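You operate a simulated robot arm through the tools that you are given. There is no shell and no other tool.

The job below is to be done with a simulated robot arm. You get a single attempt, and the scene is never put back.

## Task
Take the brass valve marked "8" from the top of the steel table and put it on the blue hand gauge. Then open the corner table drawer, take the roll of red tape from the inside of the corner table drawer and put it on the orange slate, then shut the drawer. Then open the seals drawer. Do these in the order given.

Only the result counts: the job must be done as asked and must still hold three seconds after the hand-in. Knocking over, shifting, dropping, spilling or breaking anything else fails it. A push-on lid holds only when it is set on centred and level and pressed home; a screw cap is set on level and turned clockwise until tight.

## Robot
A 6-joint arm with a two-finger parallel gripper on a trunk, on a base that drives. Base frame: it is fixed to the floor where the robot stands at the start and does not move with it; the origin is under the middle of the robot, x ahead of it, y to its left, z up. Readings come in m, rad, newtons and seconds.
With the tool pointing down near the work surface it reaches from about 0.26 to 0.8 m from the robot's upright axis, wherever it stands. Its first joint turns from -2.897 to 2.897 rad. Places, roughly: blue hand gauge [-2.75, 1.5, 0.75]; brass valve [-2.75, 1.25, 1]; corner table drawer [-2.9, 2.1, 0.7]; orange slate [1.25, 0.5, 0.75]; roll of red tape (6x6x3 cm) [-2.9, 2, 0.7]; seals drawer [0.5, 2.5, 0.4]. Payload 3.43 kg.
The TCP is the grasp point between the finger pads, 0.034 m short of the fingertips. In the tool frame z runs along the fingers and y along their closing line. Largest opening 0.128 m; finger width 0.024, thickness 0.012; the body of the gripper, 0.048 by 0.13 m, starts 0.096 m behind the TCP.
Orientation is told as [roll, pitch, yaw] about the base's x, y, z axes, in that order, counted from this pose: with the fingers straight down and closing along the base's y, the tool's x points along the base's -x, its y along +y and its z along -z.

## Interface
- The arm moves only by the tool step_arm. Its argument "series" is a list of rows, each a list of 7 numbers: the shift along the tool's x, y, z in units of 40 mm (1.0 is 40 mm), then the turn, a rotation vector about the tool's x, y, z in units of 8 degrees (1.0 is 8 degrees), then the gripper command, from -1 (fully open) to 1 (shut), values between in proportion. In form: [[x, y, z, rx, ry, rz, grip], ...]. A call has 1 to 20 rows; each row shifts and turns the commanded pose from where the row before left it, along the tool's axes as they then stand. A call with a number of a shift or a turn outside -1 to 1 is refused whole. Rows are played at 5 a second. More than 0.05 m and 0.15 rad between two rows, or a gripper value outside its range, and nothing of the call is played. A pose out of reach is approached as far as the arm can. The call stops where the force on the tool passes 40 N (or 10 N more than at its start, if that is more) or the arm is blocked; 0.2 s more then pass. Each finger travels about 0.045 m/s and halts on what it meets, pressing with about 30 N; the grip force reading is that of the motor and also rises with nothing between the fingers. The clock runs only during rows and for 0.2 s after the last one: add rows that do not move to give the fingers time. It gives the time, the measured TCP pose, the force on the tool (base axes), the opening and the grip force at its end, in the units of the frame above (readings bear some noise), with the torque about the TCP (base axes, N m) and any sound that the robot's microphone picked up, and new pictures: "pictures" is both (left out), scene, wrist or none.
- Cameras (640 x 400 px; columns grow to the right, rows downward): "scene" is now at [0.0271, 0.1382, 1.5275]; the picture's right is [-0.17, -0.99, 0.00], its down [-0.52, 0.09, -0.85] and it looks along [0.84, -0.14, -0.52] (base axes); focal length 267 px, centre (320, 200). "wrist" rides on the gripper at [0.076, -0.011, -0.16] in the tool frame; the picture's right is [0.15, 0.99, 0.00], its down [-0.88, 0.13, -0.46] and it looks along [-0.45, 0.07, 0.89] (tool axes); focal length 234 px, centre (320, 200). There is no depth. A picture from a camera that has moved, and an enlarged one, comes with that camera's place and axes in the base frame and with its lens.
- drive_base(legs): drives the robot by 1 to 6 legs, each [ahead, turn to the left] in m and rad, along the robot's own axes; the way and the turn of a leg run together, so that a leg with both is an arc; at most 1.5 m and 3.142 rad a leg. The arm and the cameras ride along, it lands a little off, and it stops where it bumps. It gives what a move gives, and a new picture of the scene camera.
- pan_tilt(pan, tilt): turns the head with the scene camera to pan (to the left, within 2.705 rad either way) and tilt (down, from -0.506 to 1.204), counted from straight ahead of the robot. It gives what a move gives, and a new picture of the scene camera.
- close_up(camera, box): a new picture of the part [left, top, right, bottom] of that camera's present view, enlarged. No time passes.
- sign_off(): hands the job in; it is judged then, once.

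Nothing tells you exact positions but the pictures and the camera data. Unless the task says otherwise, let go and move clear before handing in.

The tools are called after ">>>" as a command line: name --pt "numbers of a row" for each row, then --argument value for the rest, lists and objects as JSON in quotes. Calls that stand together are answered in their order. step_arm: Moves the arm, as the interface text tells. Its arguments: {"type":"object","properties":{"series":{"type":"array"},"pictures":{"type":"string","enum":["both","scene","wrist","none"]}},"required":["series"]} The other tools are called the same way: drive_base (legs) drives the base; pan_tilt (pan, tilt) turns the head that bears the scene camera; close_up (camera, box) takes an enlarged picture of a part of a camera's view; sign_off () hands the job in.

At the start:

```text
clock: 0.0
tcp_pos: [0.4351, 0.1603, 1.1243]
tool_rot: [0.002, -0.002, 0.001]
contact_force: [-0.7, -0.6, 0.0]
moment: [0.0, 0.0, 0.01]
grip_width: 0.1278
gripper_force: 0.1
robot x, y, heading: [0.0013, -0.0031, -0.003]
head pan, tilt: [-0.171, 0.55]
```

scene: 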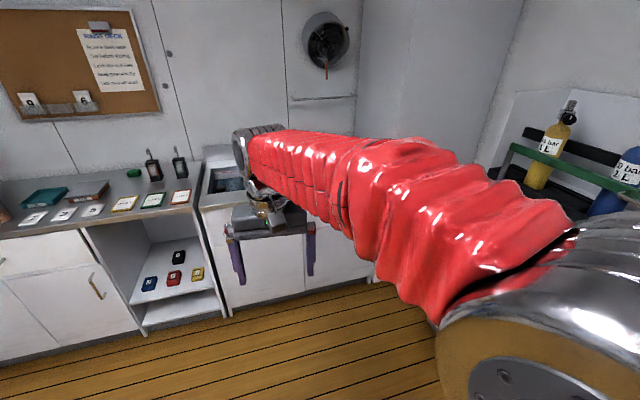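
wrist: 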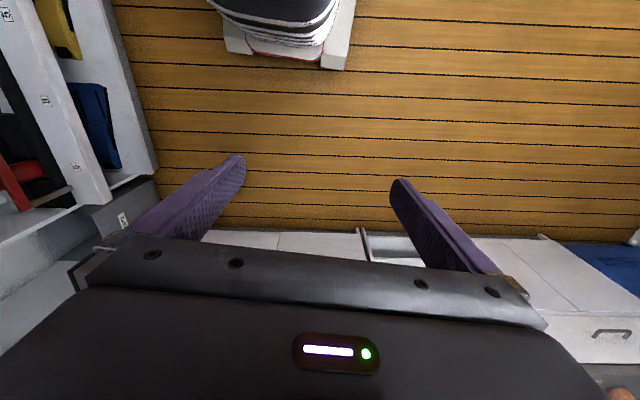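

I see a ship-like workshop with a counter ahead of me and the arm stretched out in front. First I'll look round to find the steel table, the corner table and the other places named.

>>> pan_tilt --pan 0.6 --tilt 0.5

>>> pan_tilt --pan 1.5 --tilt 0.5

>>> pan_tilt --pan 2.4 --tilt 0.4

>>> pan_tilt --pan -2.7 --tilt 0.5

>>> pan_tilt --pan -1.5 --tilt 0.5

```text
clock: 1.1
tcp_pos: [0.4336, 0.1597, 1.125]
tool_rot: [-0.001, -0.002, 0.0]
contact_force: [-0.5, 0.4, 0.0]
moment: [0.0, 0.01, 0.03]
grip_width: 0.128
gripper_force: 0.0
robot x, y, heading: [-0.0001, -0.0031, -0.003]
head pan, tilt: [0.6, 0.499]
camera scene: at [0.0138, 0.2048, 1.5322], right [0.56, -0.83, 0.0], down [-0.4, -0.27, -0.88], along [0.72, 0.5, -0.48], focal length 267 px, centre (320, 200)
```

scene: 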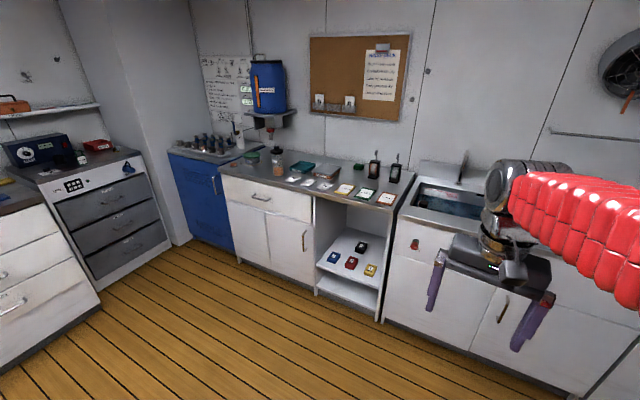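

```text
clock: 2.3
tcp_pos: [0.4337, 0.1612, 1.1255]
tool_rot: [0.002, -0.001, -0.001]
contact_force: [0.0, 0.2, 0.0]
moment: [0.01, -0.02, -0.02]
grip_width: 0.1282
gripper_force: 0.1
robot x, y, heading: [-0.002, -0.0006, -0.0]
head pan, tilt: [1.499, 0.499]
camera scene: at [-0.0548, 0.2442, 1.5322], right [1.0, -0.07, 0.0], down [-0.03, -0.48, -0.88], along [0.06, 0.88, -0.48], focal length 267 px, centre (320, 200)
```

scene: 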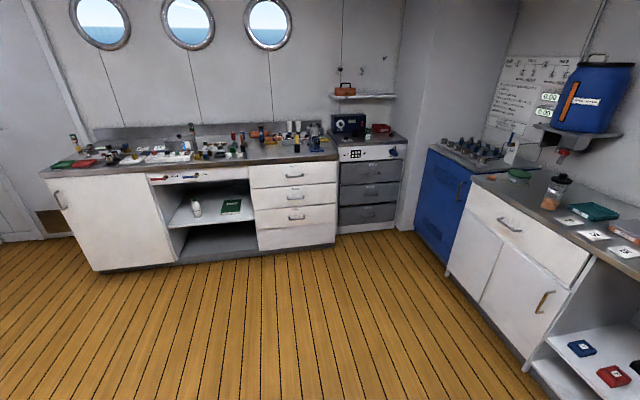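

```text
clock: 3.5
tcp_pos: [0.4331, 0.1595, 1.1243]
tool_rot: [0.002, -0.002, -0.001]
contact_force: [0.3, -0.6, -0.5]
moment: [0.01, 0.01, 0.0]
grip_width: 0.1283
gripper_force: 0.1
robot x, y, heading: [-0.001, -0.0035, -0.002]
head pan, tilt: [2.4, 0.4]
camera scene: at [-0.1296, 0.2161, 1.5413], right [0.68, 0.74, 0.0], down [0.29, -0.26, -0.92], along [-0.68, 0.62, -0.39], focal length 267 px, centre (320, 200)
```

scene: 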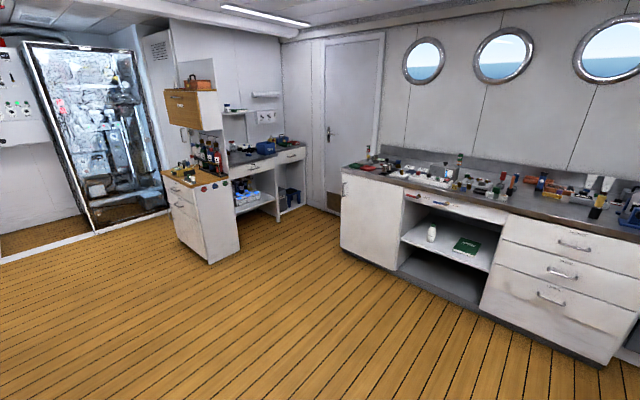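

```text
clock: 7.5
tcp_pos: [0.4342, 0.1607, 1.1256]
tool_rot: [0.0, -0.001, 0.0]
contact_force: [0.7, 0.0, 0.7]
moment: [0.0, -0.03, 0.01]
grip_width: 0.1282
gripper_force: 0.0
robot x, y, heading: [-0.0026, -0.0044, -0.003]
head pan, tilt: [-2.7, 0.499]
camera scene: at [-0.1436, 0.1145, 1.5322], right [-0.43, 0.9, 0.0], down [0.43, 0.2, -0.88], along [-0.79, -0.38, -0.48], focal length 267 px, centre (320, 200)
```

scene: 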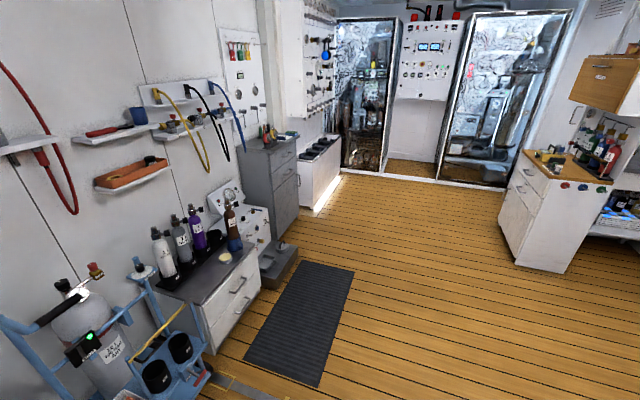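

```text
clock: 8.9
tcp_pos: [0.434, 0.1602, 1.1243]
tool_rot: [-0.001, -0.001, 0.0]
contact_force: [1.4, 0.6, -0.6]
moment: [0.0, -0.01, 0.0]
grip_width: 0.1279
gripper_force: 0.0
robot x, y, heading: [-0.0013, -0.0031, 0.004]
head pan, tilt: [-1.499, 0.499]
camera scene: at [-0.0549, 0.0627, 1.5322], right [-1.0, -0.07, 0.0], down [-0.03, 0.48, -0.88], along [0.06, -0.88, -0.48], focal length 267 px, centre (320, 200)
```

scene: 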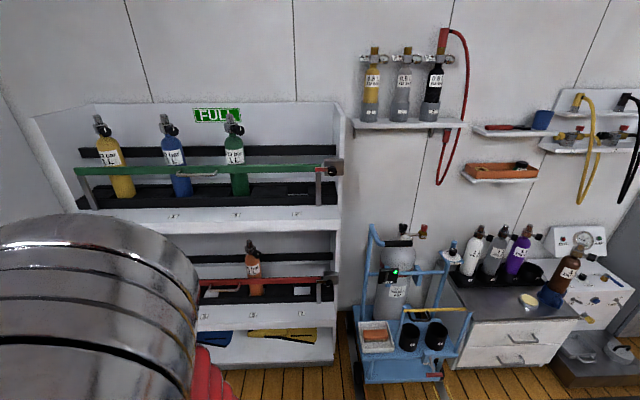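

The steel-topped table in the far left corner (around x −2.8, y 1.2–2.1) holds the valve, gauge and corner table. I'll look at it enlarged.

>>> pan_tilt --pan 2.65 --tilt 0.3

>>> close_up --camera "scene" --box '[220, 80, 480, 260]'

```text
clock: 12.3
tcp_pos: [0.4327, 0.161, 1.1236]
tool_rot: [-0.001, -0.002, 0.0]
contact_force: [0.4, -0.1, 0.0]
moment: [-0.02, -0.02, 0.03]
grip_width: 0.128
gripper_force: 0.1
robot x, y, heading: [-0.0024, -0.0037, -0.003]
head pan, tilt: [2.649, 0.3]
camera scene: at [-0.1436, 0.1976, 1.5506], right [0.47, 0.88, 0.0], down [0.26, -0.14, -0.96], along [-0.84, 0.45, -0.3], focal length 267 px, centre (320, 200)
```

scene: 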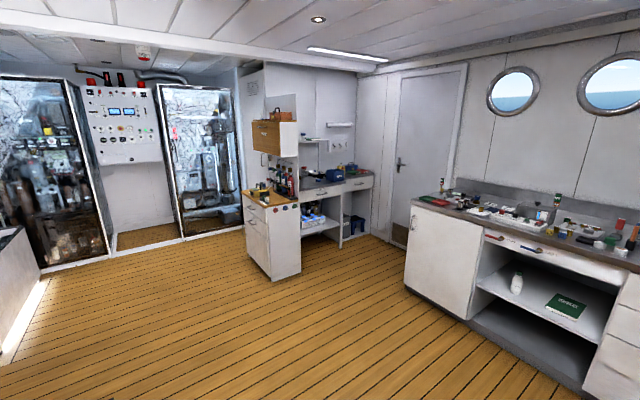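

```text
2.22 times, centred on (350, 170) of scene
camera zoom: at [-0.1436, 0.1976, 1.5506], right [0.47, 0.88, 0.0], down [0.26, -0.14, -0.96], along [-0.84, 0.45, -0.3], focal length 593 px, centre (253, 267)
```

zoom: 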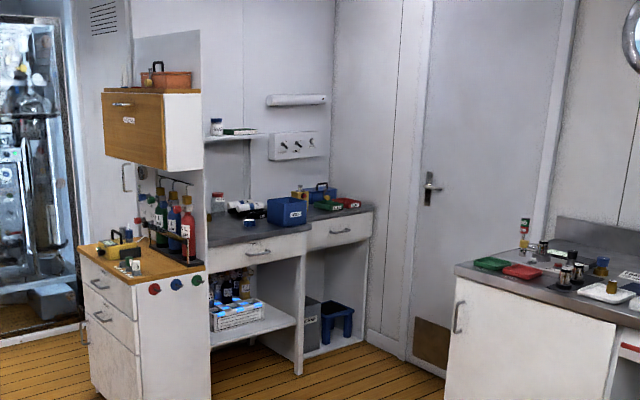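

The corner holds a wooden-topped cabinet, then a grey-topped table with two drawers. I'll drive towards it, stop short and look again.

>>> drive_base --legs '[[0, 2.55], [1.3, 0]]'

>>> pan_tilt --pan 0.3 --tilt 0.45

```text
clock: 21.0
tcp_pos: [-0.4455, 0.1289, 1.1249]
tool_rot: [-0.001, 0.0, 2.49]
contact_force: [0.7, -0.9, 0.6]
moment: [0.0, 0.0, 0.0]
grip_width: 0.1278
gripper_force: 0.1
robot x, y, heading: [0.0413, 0.0487, 2.499]
head pan, tilt: [2.649, 0.3]
stopped in leg 1: the robot was blocked; the commanded pose is now the measured one
camera scene: at [0.0332, -0.1972, 1.5506], right [-0.91, -0.42, 0.0], down [-0.13, 0.27, -0.96], along [0.41, -0.86, -0.3], focal length 267 px, centre (320, 200)
```

scene: 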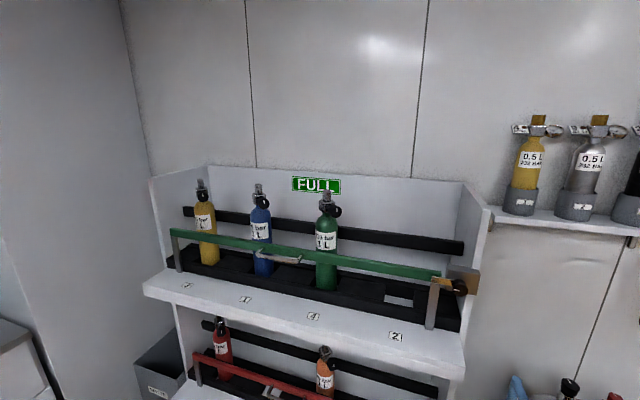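

```text
clock: 23.1
tcp_pos: [-0.4448, 0.1284, 1.1266]
tool_rot: [0.001, -0.001, 2.488]
contact_force: [-0.2, -0.3, 0.4]
moment: [-0.01, 0.03, 0.0]
grip_width: 0.1281
gripper_force: 0.1
robot x, y, heading: [0.0426, 0.0501, 2.503]
head pan, tilt: [0.3, 0.45]
camera scene: at [-0.0931, -0.082, 1.5367], right [0.33, 0.94, 0.0], down [0.41, -0.15, -0.9], along [-0.85, 0.3, -0.44], focal length 267 px, centre (320, 200)
```

scene: 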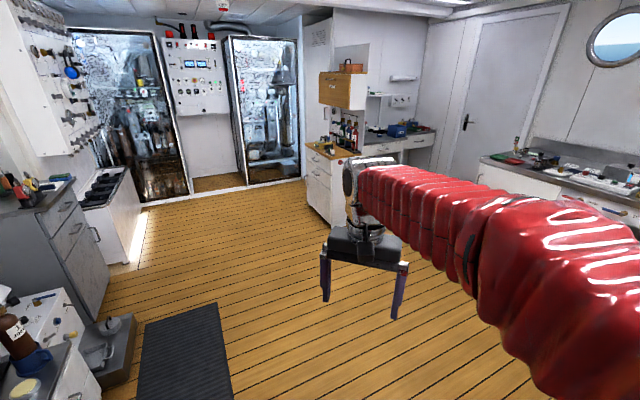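

The base bumped something near the end of the turn and stopped at heading 2.50. Before moving on, I'll check what it touched.

>>> pan_tilt --pan 1.6 --tilt 1.1

>>> pan_tilt --pan 2.6 --tilt 1.1

>>> pan_tilt --pan -2.6 --tilt 1.1

```text
clock: 24.6
tcp_pos: [-0.4441, 0.1293, 1.1265]
tool_rot: [0.001, -0.001, 2.49]
contact_force: [0.1, -0.5, 0.5]
moment: [0.02, -0.01, -0.01]
grip_width: 0.128
gripper_force: 0.1
robot x, y, heading: [0.0406, 0.0509, 2.503]
head pan, tilt: [1.6, 1.1]
camera scene: at [-0.0427, -0.1644, 1.4845], right [-0.82, 0.57, 0.0], down [0.51, 0.73, -0.45], along [-0.26, -0.37, -0.89], focal length 267 px, centre (320, 200)
```

scene: 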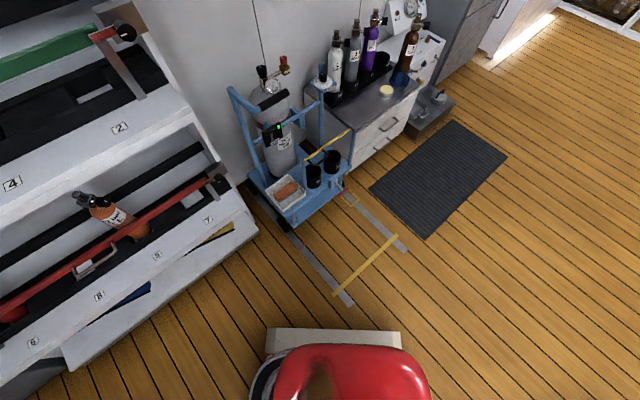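

```text
clock: 25.9
tcp_pos: [-0.4439, 0.1288, 1.1243]
tool_rot: [0.001, -0.002, 2.489]
contact_force: [-0.6, -0.2, 0.4]
moment: [-0.04, -0.01, 0.0]
grip_width: 0.1281
gripper_force: 0.0
robot x, y, heading: [0.042, 0.051, 2.502]
head pan, tilt: [2.601, 1.1]
camera scene: at [0.0175, -0.1711, 1.4845], right [-0.93, -0.38, 0.0], down [-0.34, 0.82, -0.45], along [0.17, -0.42, -0.89], focal length 267 px, centre (320, 200)
```

scene: 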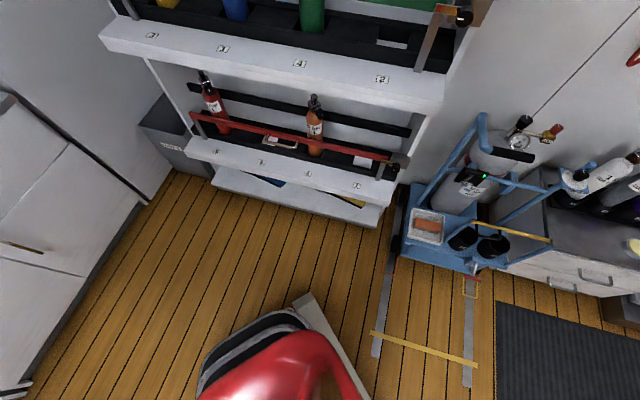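

```text
clock: 29.9
tcp_pos: [-0.4439, 0.1299, 1.1246]
tool_rot: [0.002, -0.002, 2.489]
contact_force: [-0.7, 0.5, 0.6]
moment: [0.0, -0.02, -0.02]
grip_width: 0.1279
gripper_force: 0.3
robot x, y, heading: [0.0418, 0.0529, 2.5]
head pan, tilt: [-2.601, 1.1]
camera scene: at [0.0564, -0.1189, 1.4845], right [-0.1, -1.0, 0.0], down [-0.89, 0.09, -0.45], along [0.45, -0.04, -0.89], focal length 267 px, centre (320, 200)
```

scene: 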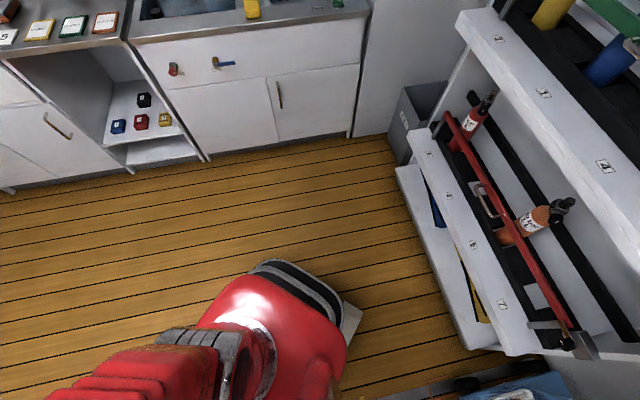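

Nothing stands close behind me or to my left. I'll check the right side too.

>>> pan_tilt --pan -1.6 --tilt 1.1

>>> pan_tilt --pan 0.6 --tilt 1.1

```text
clock: 31.2
tcp_pos: [-0.4439, 0.1282, 1.1254]
tool_rot: [0.001, -0.002, 2.49]
contact_force: [0.1, -0.1, 0.3]
moment: [0.0, 0.02, 0.04]
grip_width: 0.1278
gripper_force: 0.0
robot x, y, heading: [0.0418, 0.0507, 2.501]
head pan, tilt: [-1.6, 1.1]
camera scene: at [0.0328, -0.0632, 1.4845], right [0.78, -0.62, 0.0], down [-0.55, -0.7, -0.45], along [0.28, 0.36, -0.89], focal length 267 px, centre (320, 200)
```

scene: 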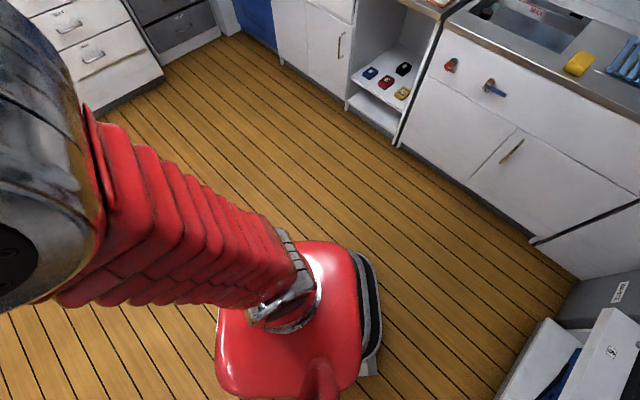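

```text
clock: 33.3
tcp_pos: [-0.4442, 0.1286, 1.1252]
tool_rot: [0.003, -0.002, 2.488]
contact_force: [0.9, 0.1, -0.9]
moment: [-0.02, -0.01, 0.01]
grip_width: 0.1278
gripper_force: 0.0
robot x, y, heading: [0.0424, 0.0488, 2.5]
head pan, tilt: [0.6, 1.1]
camera scene: at [-0.0695, -0.1101, 1.4845], right [0.04, 1.0, 0.0], down [0.89, -0.04, -0.45], along [-0.45, 0.02, -0.89], focal length 267 px, centre (320, 200)
```

scene: 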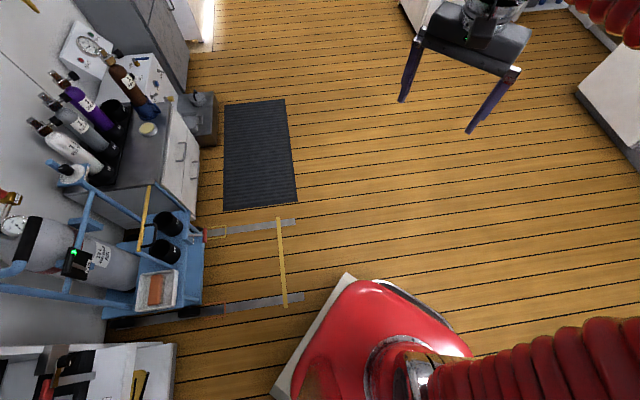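

The only thing near is the yellow stop bar of the trolley track at my front left, which is a floor fixture, and nothing seems to have shifted. Driving ahead takes me away from it.

>>> drive_base --legs '[[1.2, 0]]'

>>> pan_tilt --pan 0.1 --tilt 0.4

```text
clock: 41.2
tcp_pos: [-1.4043, 0.8464, 1.1256]
tool_rot: [0.0, -0.002, 2.488]
contact_force: [0.3, 0.3, -0.3]
moment: [0.01, -0.04, 0.0]
grip_width: 0.128
gripper_force: 0.0
robot x, y, heading: [-0.9198, 0.7638, 2.498]
head pan, tilt: [0.6, 1.1]
camera scene: at [-1.0301, 0.6069, 1.4845], right [0.04, 1.0, 0.0], down [0.89, -0.04, -0.45], along [-0.45, 0.02, -0.89], focal length 267 px, centre (320, 200)
```

scene: 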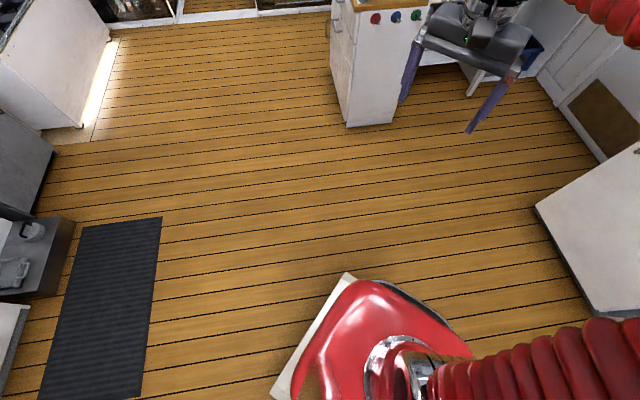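

```text
clock: 42.2
tcp_pos: [-1.4033, 0.8477, 1.1263]
tool_rot: [0.003, -0.002, 2.487]
contact_force: [0.2, -0.4, 1.3]
moment: [0.01, 0.04, 0.0]
grip_width: 0.1279
gripper_force: 0.0
robot x, y, heading: [-0.9177, 0.7665, 2.504]
head pan, tilt: [0.099, 0.4]
camera scene: at [-1.0464, 0.652, 1.5413], right [0.52, 0.86, 0.0], down [0.33, -0.2, -0.92], along [-0.79, 0.47, -0.39], focal length 267 px, centre (320, 200)
```

scene: 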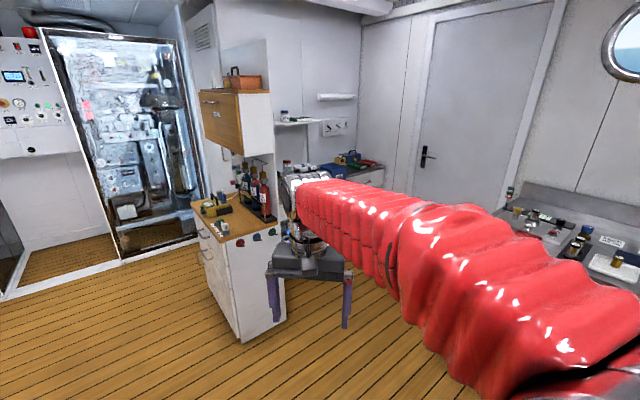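

The arm hides part of the view, so I'll get closer in a cautious step, then look at the table from there.

>>> drive_base --legs '[[0.6, 0]]'

>>> pan_tilt --pan 0.1 --tilt 0.6

```text
clock: 46.5
tcp_pos: [-1.8815, 1.2007, 1.1248]
tool_rot: [0.001, 0.0, 2.491]
contact_force: [0.2, 0.3, -0.3]
moment: [0.0, 0.01, 0.01]
grip_width: 0.1277
gripper_force: 0.0
robot x, y, heading: [-1.3972, 1.1217, 2.499]
head pan, tilt: [0.099, 0.4]
camera scene: at [-1.5229, 1.0074, 1.5413], right [0.51, 0.86, 0.0], down [0.33, -0.2, -0.92], along [-0.79, 0.47, -0.39], focal length 267 px, centre (320, 200)
```

scene: 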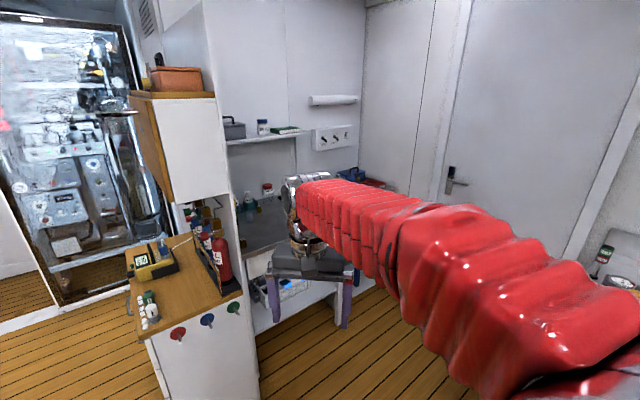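

```text
clock: 47.2
tcp_pos: [-1.8819, 1.2009, 1.1276]
tool_rot: [0.0, -0.002, 2.489]
contact_force: [-1.0, 0.2, -0.5]
moment: [0.01, -0.01, -0.04]
grip_width: 0.1278
gripper_force: 0.0
robot x, y, heading: [-1.3942, 1.1249, 2.499]
head pan, tilt: [0.099, 0.6]
camera scene: at [-1.5193, 1.0052, 1.5231], right [0.51, 0.86, 0.0], down [0.48, -0.29, -0.83], along [-0.71, 0.42, -0.56], focal length 267 px, centre (320, 200)
```

scene: 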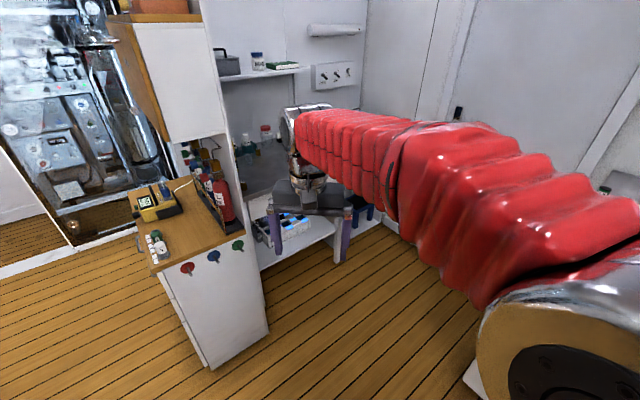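

The arm sits right in the line of sight, so I'll lift it and swing it to the robot's right to free the view of the table.

>>> step_arm --pt "0 0 -1 0 0 0 -1" --pt "0 0 -1 0 0 0 -1" --pt "0 0 -1 0 0 0 -1" --pt "0 0 -1 0 0 0 -1" --pt "0 -1 -1 0 0 0 -1" --pt "0 -1 0 0 0 0 -1" --pt "0 -1 0 0 0 0 -1" --pt "0 -1 0 0 0 0 -1" --pt "0 -1 0 0 0 0 -1" --pt "0 -1 0 0 0 0 -1" --pt "0 -1 0 0 0 0 -1" --pt "0 -1 0 0 0 0 -1" --pt "0 0 0 0 0 0 -1"

```text
refused: row 5 steps farther than a row can; nothing moved
```

>>> step_arm --pt "0 0 -1 0 0 0 -1" --pt "0 0 -1 0 0 0 -1" --pt "0 0 -1 0 0 0 -1" --pt "0 0 -1 0 0 0 -1" --pt "0 -1 0 0 0 0 -1" --pt "0 -1 0 0 0 0 -1" --pt "0 -1 0 0 0 0 -1" --pt "0 -1 0 0 0 0 -1" --pt "0 -1 0 0 0 0 -1" --pt "0 -1 0 0 0 0 -1" --pt "0 -1 0 0 0 0 -1" --pt "0 -1 0 0 0 0 -1" --pt "0 0 0 0 0 0 -1"

```text
clock: 50.0
tcp_pos: [-1.6875, 1.4547, 1.2871]
tool_rot: [0.003, -0.002, 2.491]
contact_force: [0.3, 0.2, 0.0]
moment: [-0.01, 0.0, -0.03]
grip_width: 0.1281
gripper_force: 0.0
robot x, y, heading: [-1.394, 1.1224, 2.501]
head pan, tilt: [0.099, 0.6]
camera scene: at [-1.5192, 1.0052, 1.5231], right [0.51, 0.86, 0.0], down [0.48, -0.29, -0.82], along [-0.71, 0.42, -0.57], focal length 267 px, centre (320, 200)
camera wrist: at [-1.6206, 1.4174, 1.4468], right [-0.48, -0.88, 0.0], down [-0.78, 0.43, 0.46], along [-0.4, 0.22, -0.89], focal length 234 px, centre (320, 200)
```

scene: 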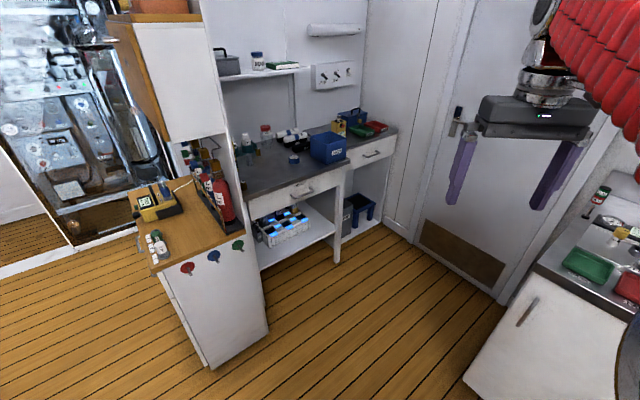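
wrist: 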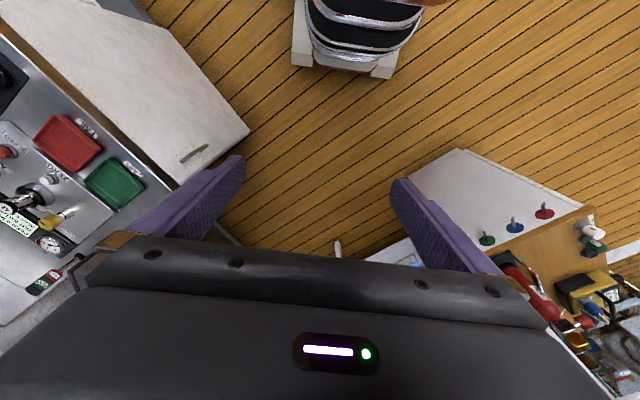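

Now the table is in plain view. I'll enlarge it.

>>> close_up --camera "scene" --box '[220, 100, 410, 220]'

>>> close_up --camera "scene" --box '[120, 140, 280, 280]'

>>> close_up --camera "scene" --box '[200, 30, 360, 150]'

>>> close_up --camera "wrist" --box '[0, 60, 240, 320]'

```text
3.33 times, centred on (315, 160) of scene
camera zoom: at [-1.5192, 1.0052, 1.5231], right [0.51, 0.86, 0.0], down [0.48, -0.29, -0.82], along [-0.71, 0.42, -0.57], focal length 890 px, centre (337, 333)
```

zoom: 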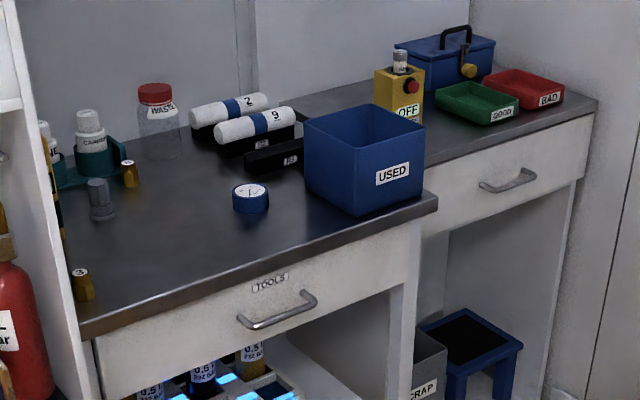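

```text
2.86 times, centred on (200, 210) of scene
camera zoom: at [-1.5192, 1.0052, 1.5231], right [0.51, 0.86, 0.0], down [0.48, -0.29, -0.82], along [-0.71, 0.42, -0.57], focal length 763 px, centre (663, 171)
```

zoom: 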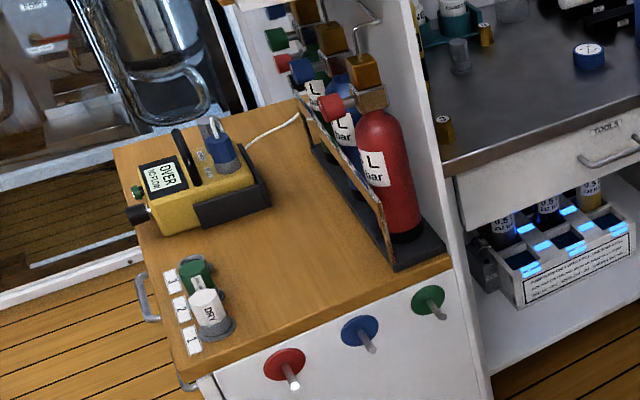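

```text
3.33 times, centred on (280, 90) of scene
camera zoom: at [-1.5192, 1.0052, 1.5231], right [0.51, 0.86, 0.0], down [0.48, -0.29, -0.82], along [-0.71, 0.42, -0.57], focal length 890 px, centre (453, 567)
```

zoom: 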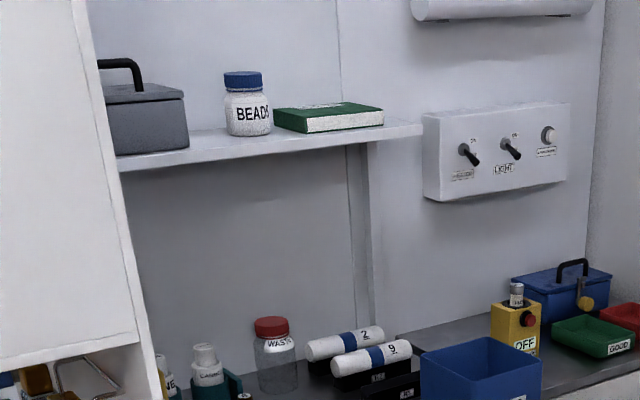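

```text
1.54 times, centred on (120, 190) of wrist
camera zoom: at [-1.6206, 1.4174, 1.4468], right [-0.48, -0.88, 0.0], down [-0.78, 0.43, 0.46], along [-0.4, 0.22, -0.89], focal length 360 px, centre (628, 215)
```

zoom: 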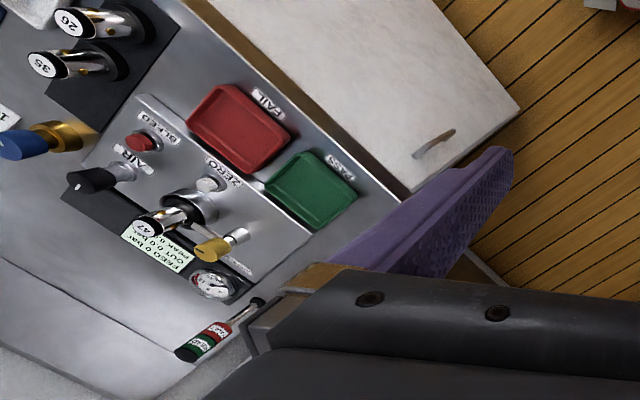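

On the table I see small brass valves (one near the edge, one behind by the blue puck-like gauge). I need to read their numbers.

>>> close_up --camera "scene" --box '[228, 172, 260, 192]'

>>> close_up --camera "scene" --box '[236, 130, 308, 175]'

>>> pan_tilt --pan 0.1 --tilt 0.75

```text
16.00 times, centred on (244, 182) of scene
camera zoom: at [-1.5192, 1.0052, 1.5231], right [0.51, 0.86, 0.0], down [0.48, -0.29, -0.82], along [-0.71, 0.42, -0.57], focal length 4272 px, centre (1536, 488)
```

zoom: 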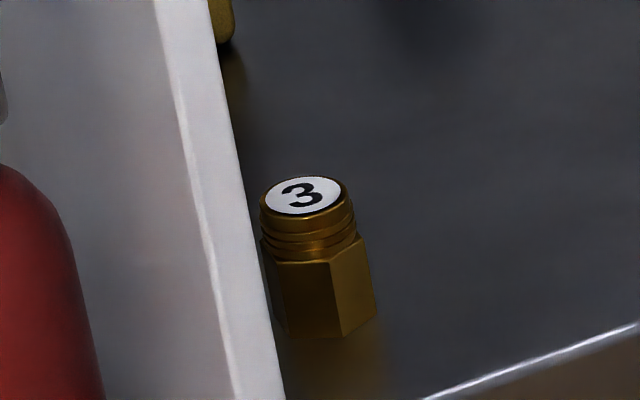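

```text
8.89 times, centred on (272, 152) of scene
camera zoom: at [-1.5192, 1.0052, 1.5231], right [0.51, 0.86, 0.0], down [0.48, -0.29, -0.82], along [-0.71, 0.42, -0.57], focal length 2373 px, centre (747, 622)
```

zoom: 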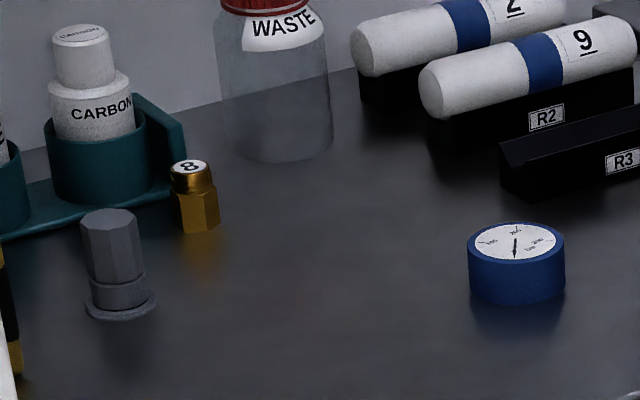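

```text
clock: 50.7
tcp_pos: [-1.6879, 1.4539, 1.2866]
tool_rot: [0.002, -0.001, 2.49]
contact_force: [-0.6, -0.4, 0.2]
moment: [0.0, -0.02, -0.03]
grip_width: 0.1281
gripper_force: 0.1
robot x, y, heading: [-1.3994, 1.1288, 2.505]
head pan, tilt: [0.099, 0.75]
camera scene: at [-1.5145, 1.0024, 1.5103], right [0.51, 0.86, 0.0], down [0.59, -0.35, -0.73], along [-0.63, 0.38, -0.68], focal length 267 px, centre (320, 200)
```

scene: 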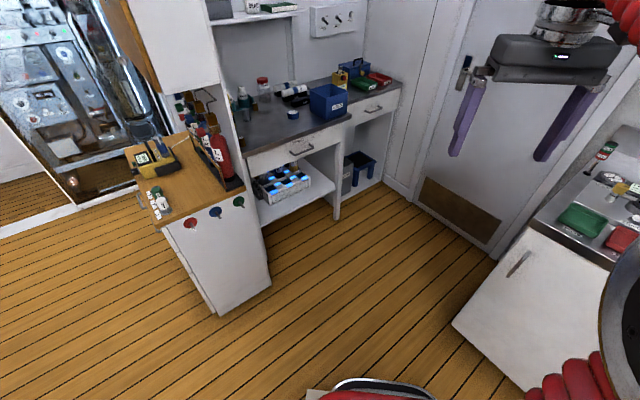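

The valve marked "8" is by the green bottle rack, the blue gauge is a puck in the middle of the table, and the drawer handle of the corner table is at about (−2.7, 2.1). I'll drive to a spot in front, near (−2.12, 1.6), facing −x.

>>> drive_base --legs '[[0, 0.08], [0.82, 0], [0, 0.55]]'

>>> pan_tilt --pan 0.1 --tilt 0.8

```text
clock: 59.1
tcp_pos: [-2.5235, 1.6587, 1.2872]
tool_rot: [0.004, 0.0, 3.118]
contact_force: [-0.7, 0.4, -1.1]
moment: [-0.02, 0.01, 0.02]
grip_width: 0.128
gripper_force: 0.1
robot x, y, heading: [-2.0922, 1.5847, 3.124]
head pan, tilt: [0.099, 0.75]
camera scene: at [-2.1193, 1.418, 1.5102], right [-0.09, 1.0, 0.0], down [0.68, 0.06, -0.73], along [-0.73, -0.06, -0.68], focal length 267 px, centre (320, 200)
```

scene: 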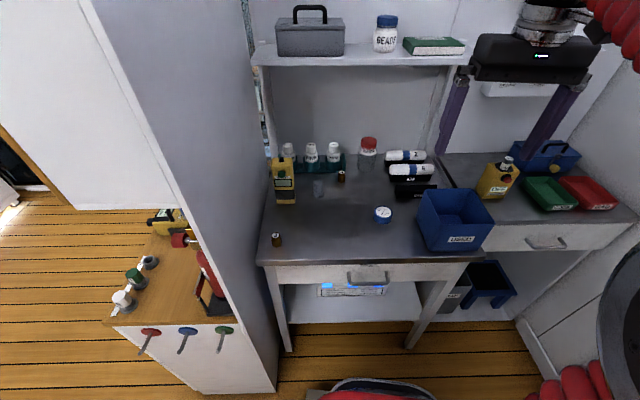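

```text
clock: 59.7
tcp_pos: [-2.5251, 1.659, 1.2876]
tool_rot: [0.0, -0.001, 3.117]
contact_force: [-1.2, -0.6, -0.1]
moment: [0.01, 0.0, -0.01]
grip_width: 0.1278
gripper_force: 0.2
robot x, y, heading: [-2.0946, 1.5828, 3.128]
head pan, tilt: [0.099, 0.799]
camera scene: at [-2.1172, 1.4182, 1.5062], right [-0.09, 1.0, 0.0], down [0.71, 0.06, -0.7], along [-0.69, -0.06, -0.72], focal length 267 px, centre (320, 200)
```

scene: 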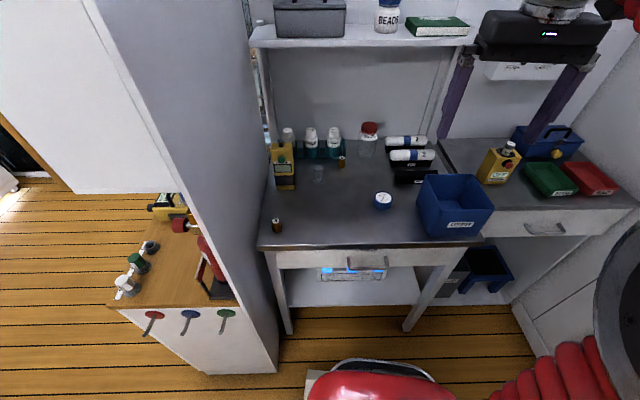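

From here everything on the table is visible. I'll enlarge the valve and gauge region to measure positions.

>>> close_up --camera "scene" --box '[255, 120, 415, 220]'

>>> close_up --camera "scene" --box '[320, 145, 360, 170]'

>>> close_up --camera "scene" --box '[360, 175, 408, 205]'

>>> close_up --camera "scene" --box '[400, 120, 640, 270]'

```text
4.00 times, centred on (335, 170) of scene
camera zoom: at [-2.1172, 1.4182, 1.5062], right [-0.09, 1.0, 0.0], down [0.71, 0.06, -0.7], along [-0.69, -0.06, -0.72], focal length 1068 px, centre (260, 320)
```

zoom: 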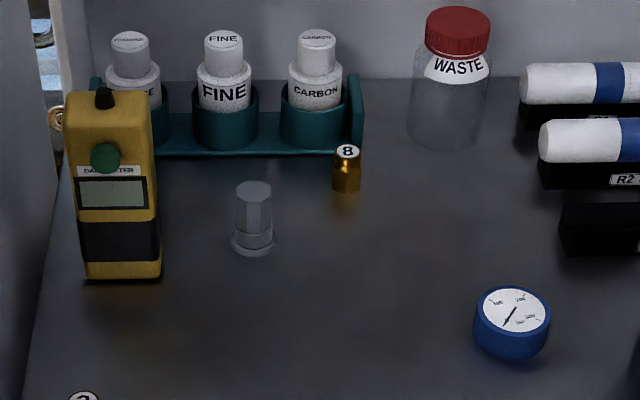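

```text
16.00 times, centred on (340, 158) of scene
camera zoom: at [-2.1172, 1.4182, 1.5062], right [-0.09, 1.0, 0.0], down [0.71, 0.06, -0.7], along [-0.69, -0.06, -0.72], focal length 4272 px, centre (0, 880)
```

zoom: 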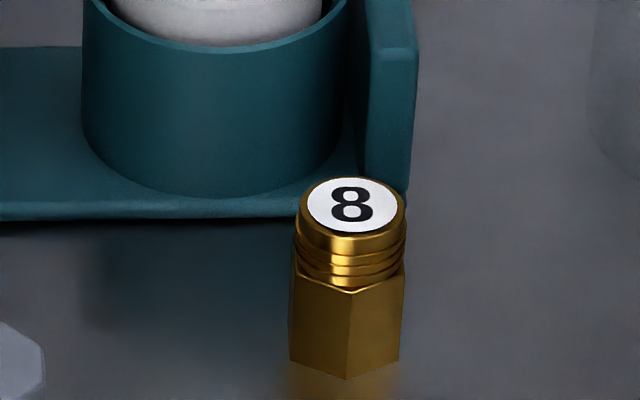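

```text
13.33 times, centred on (384, 190) of scene
camera zoom: at [-2.1172, 1.4182, 1.5062], right [-0.09, 1.0, 0.0], down [0.71, 0.06, -0.7], along [-0.69, -0.06, -0.72], focal length 3560 px, centre (-533, 333)
```

zoom: 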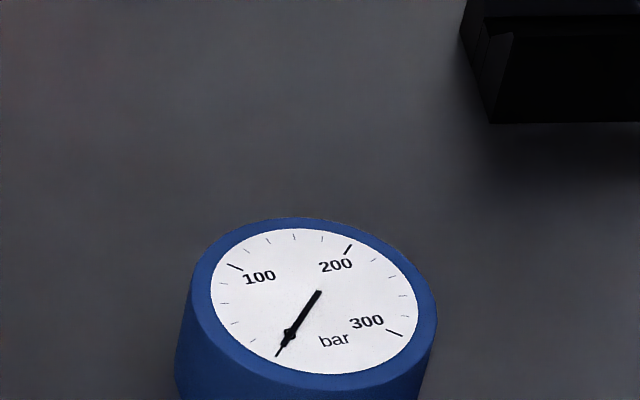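

```text
2.67 times, centred on (520, 195) of scene
camera zoom: at [-2.1172, 1.4182, 1.5062], right [-0.09, 1.0, 0.0], down [0.71, 0.06, -0.7], along [-0.69, -0.06, -0.72], focal length 712 px, centre (-213, 213)
```

zoom: 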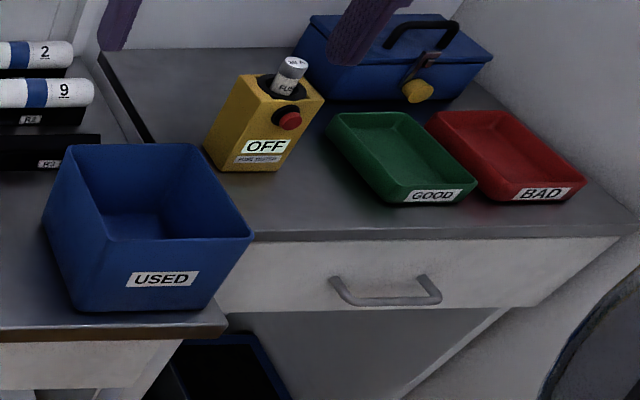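

The sums agree: table top at z≈0.865, valve "8" at about (−2.92, 1.43), drawer handle at about (−2.78, 2.17, 0.74). I'm slightly too far for the valve, so I'll creep ahead 8 cm.

>>> drive_base --legs '[[0.08, 0]]'

>>> close_up --camera "scene" --box '[255, 100, 415, 200]'

```text
clock: 60.9
tcp_pos: [-2.6028, 1.6596, 1.2873]
tool_rot: [0.001, -0.003, 3.119]
contact_force: [0.0, 0.7, -1.2]
moment: [-0.04, 0.0, -0.02]
grip_width: 0.1281
gripper_force: 0.1
robot x, y, heading: [-2.1716, 1.5865, 3.131]
head pan, tilt: [0.099, 0.799]
camera scene: at [-2.1962, 1.4193, 1.5062], right [-0.09, 1.0, 0.0], down [0.71, 0.06, -0.7], along [-0.69, -0.06, -0.72], focal length 267 px, centre (320, 200)
```

scene: 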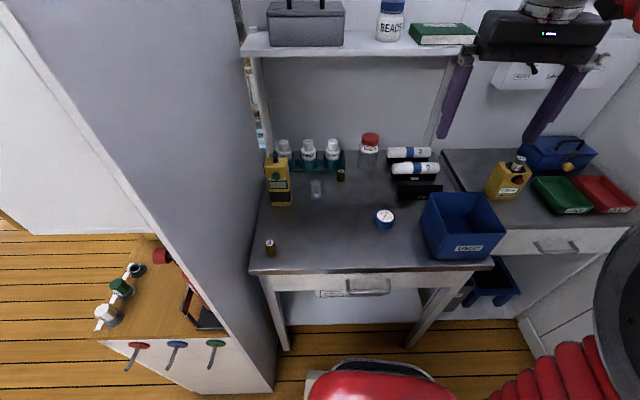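

```text
4.00 times, centred on (335, 150) of scene
camera zoom: at [-2.1962, 1.4193, 1.5062], right [-0.09, 1.0, 0.0], down [0.71, 0.06, -0.7], along [-0.69, -0.06, -0.72], focal length 1068 px, centre (260, 400)
```

zoom: 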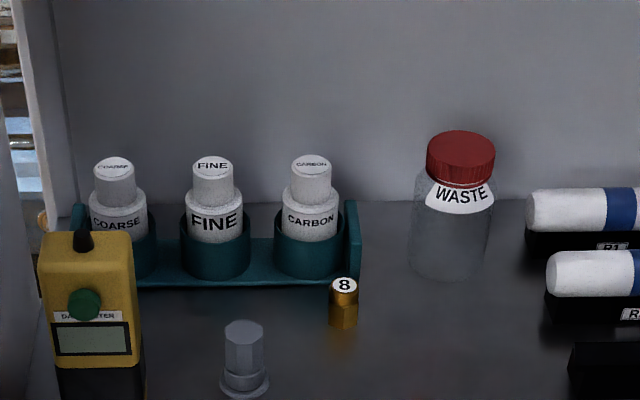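

I'm at the right distance now. I'll bring the gripper half-open over the valve in safe steps: sideways, down to 1.10, then towards the valve.

>>> step_arm --pt "0 0 0 0 0 -0.16 0" --pt "0 0.96 0 0 0 0 0" --pt "0 0.96 0 0 0 0 0" --pt "0 0.96 0 0 0 0 0" --pt "0 0.96 0 0 0 0 0" --pt "0 0.96 0 0 0 0 0" --pt "0 0.94 0 0 0 0 0" --pt "0 0 0.94 0 0 0 0" --pt "0 0 0.94 0 0 0 0" --pt "0 0 0.94 0 0 0 0" --pt "0 0 0.94 0 0 0 0" --pt "0 0 0.92 0 0 0 0" --pt "-0.9 0 0 0 0 0 0" --pt "-0.9 0 0 0 0 0 0" --pt "-0.9 0 0 0 0 0 0" --pt "-0.9 0 0 0 0 0 0" --pt "-0.9 0 0 0 0 0 0" --pt "0 0 0 0 0 0 0"

```text
clock: 64.7
tcp_pos: [-2.7825, 1.431, 1.1005]
tool_rot: [0.0, -0.002, 3.14]
contact_force: [0.6, -0.9, -0.2]
moment: [-0.01, -0.01, 0.01]
grip_width: 0.0642
gripper_force: 0.1
robot x, y, heading: [-2.1712, 1.5846, 3.13]
head pan, tilt: [0.099, 0.799]
camera scene: at [-2.1964, 1.4193, 1.5062], right [-0.09, 1.0, 0.0], down [0.71, 0.06, -0.7], along [-0.69, -0.06, -0.72], focal length 267 px, centre (320, 200)
camera wrist: at [-2.7066, 1.4429, 1.2614], right [0.15, -0.99, 0.0], down [-0.88, -0.13, 0.46], along [-0.45, -0.07, -0.89], focal length 234 px, centre (320, 200)
```

scene: 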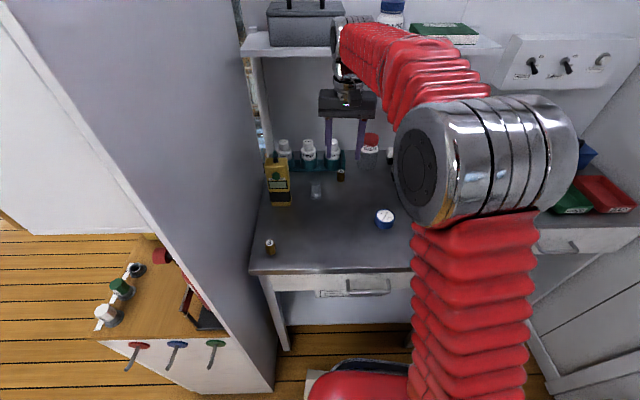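
wrist: 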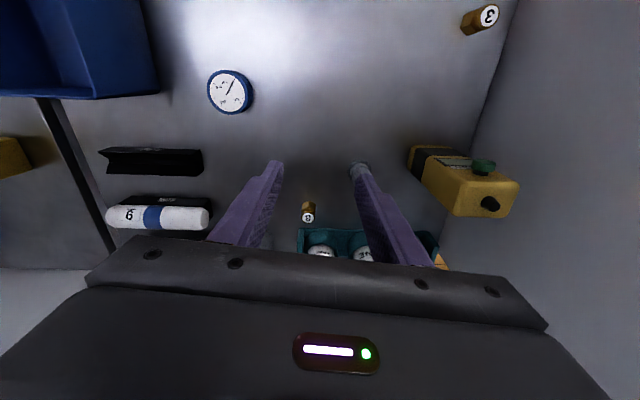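

The wrist view confirms the valve at (−2.92, 1.432). I'll move over it and go down to just above its top, then check.

>>> step_arm --pt "-0.87 0 0 0 0 0 0" --pt "-0.87 0 0 0 0 0 0" --pt "-0.87 0 0 0 0 0 0" --pt "-0.84 0 0 0 0 0 0" --pt "0 0 0.9 0 0 0 0" --pt "0 0 0.9 0 0 0 0" --pt "0 0 0.9 0 0 0 0" --pt "0 0 0.9 0 0 0 0" --pt "0 0 0 0 0 0 0"

>>> close_up --camera "wrist" --box '[220, 140, 400, 260]'

>>> close_up --camera "scene" --box '[270, 60, 430, 200]'

```text
clock: 66.7
tcp_pos: [-2.9111, 1.4345, 0.9528]
tool_rot: [-0.001, 0.0, 3.142]
contact_force: [0.3, 0.1, 0.7]
moment: [-0.05, 0.02, -0.03]
grip_width: 0.0641
gripper_force: 0.0
out of reach, approached as far as the arm can: row 4
robot x, y, heading: [-2.1701, 1.5859, 3.127]
head pan, tilt: [0.099, 0.799]
camera scene: at [-2.1967, 1.4192, 1.5062], right [-0.09, 1.0, 0.0], down [0.71, 0.06, -0.7], along [-0.69, -0.06, -0.72], focal length 267 px, centre (320, 200)
camera wrist: at [-2.8362, 1.4461, 1.1123], right [0.15, -0.99, 0.0], down [-0.88, -0.13, 0.46], along [-0.45, -0.07, -0.89], focal length 234 px, centre (320, 200)
```

scene: 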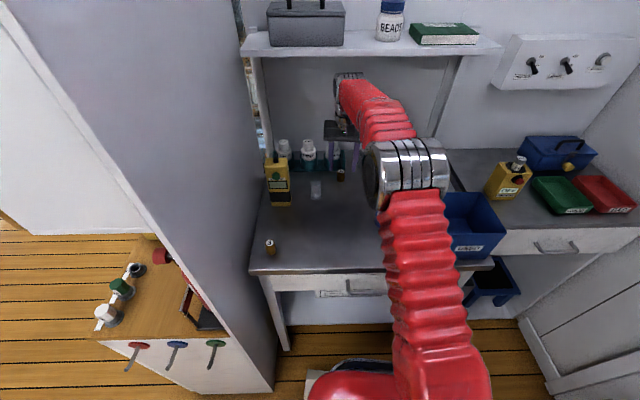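
wrist: 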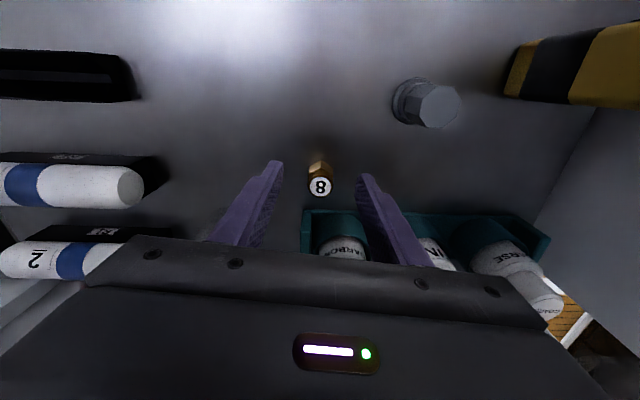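

```text
3.33 times, centred on (310, 200) of wrist
camera zoom: at [-2.8362, 1.4461, 1.1123], right [0.15, -0.99, 0.0], down [-0.88, -0.13, 0.46], along [-0.45, -0.07, -0.89], focal length 781 px, centre (353, 200)
```

zoom: 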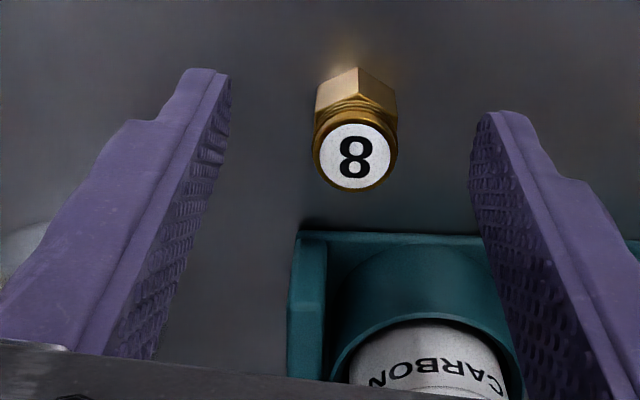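

```text
2.86 times, centred on (350, 130) of scene
camera zoom: at [-2.1967, 1.4192, 1.5062], right [-0.09, 1.0, 0.0], down [0.71, 0.06, -0.7], along [-0.69, -0.06, -0.72], focal length 763 px, centre (234, 400)
```

zoom: 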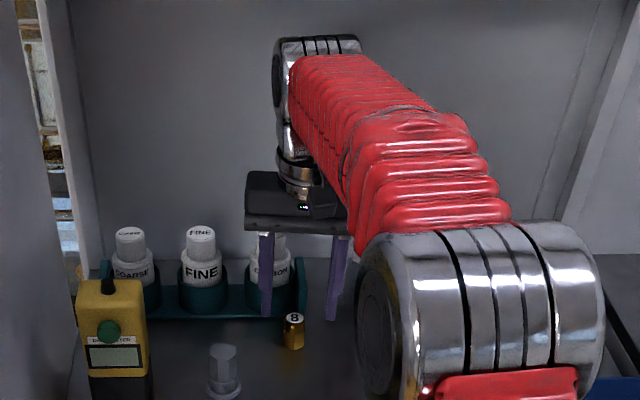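

I'm about 1 cm short in x. The arm may reach farther at this lower height, so I'll try a small step towards the valve.

>>> step_arm --pt "-0.28 0.06 0 0 0 0 0" --pt "0 0 0 0 0 0 0" --pictures "wrist"

```text
clock: 67.3
tcp_pos: [-2.9236, 1.4315, 0.9525]
tool_rot: [0.0, -0.001, 3.141]
contact_force: [-0.2, 0.1, -0.5]
moment: [-0.01, 0.0, 0.02]
grip_width: 0.0642
gripper_force: 0.1
robot x, y, heading: [-2.1716, 1.5876, 3.13]
head pan, tilt: [0.099, 0.799]
camera wrist: at [-2.8479, 1.4431, 1.1125], right [0.15, -0.99, 0.0], down [-0.88, -0.13, 0.46], along [-0.45, -0.07, -0.89], focal length 234 px, centre (320, 200)
```

wrist: 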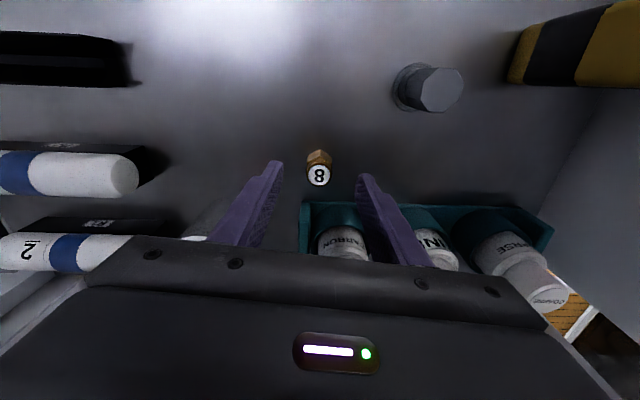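

The fingers are now centred over the "8". I'll go down to z≈0.905 and close.

>>> step_arm --pt "0 0 0.6 0 0 0 0" --pt "0 0 0.58 0 0 0 0" --pt "0 0 0 0 0 0 0" --pt "0 0 0 0 0 0 1" --pt "0 0 0 0 0 0 1" --pt "0 0 0 0 0 0 1" --pt "0 0 0 0 0 0 1" --pt "0 0 0 0 0 0 1"

```text
clock: 69.1
tcp_pos: [-2.924, 1.4301, 0.9042]
tool_rot: [-0.001, -0.002, 3.14]
contact_force: [0.0, 0.6, 0.0]
moment: [0.04, 0.01, 0.02]
grip_width: 0.0288
gripper_force: 30.0
robot x, y, heading: [-2.1736, 1.5844, 3.128]
head pan, tilt: [0.099, 0.799]
camera scene: at [-2.1967, 1.4192, 1.5062], right [-0.09, 1.0, 0.0], down [0.71, 0.06, -0.7], along [-0.69, -0.06, -0.72], focal length 267 px, centre (320, 200)
camera wrist: at [-2.8479, 1.4413, 1.0646], right [0.15, -0.99, 0.0], down [-0.88, -0.13, 0.46], along [-0.45, -0.07, -0.89], focal length 234 px, centre (320, 200)
```

scene: 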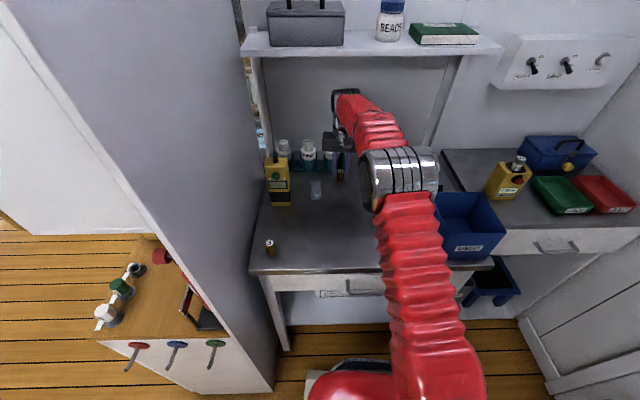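
wrist: 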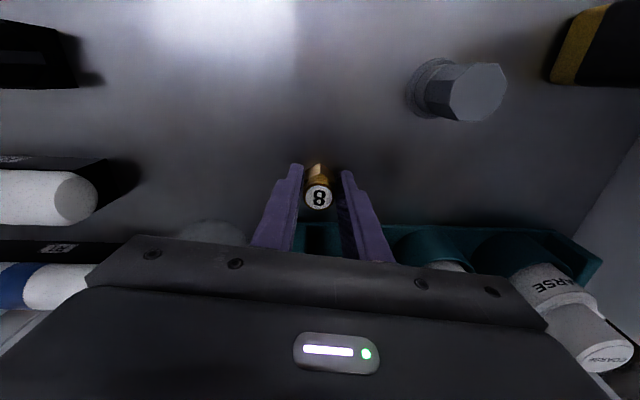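

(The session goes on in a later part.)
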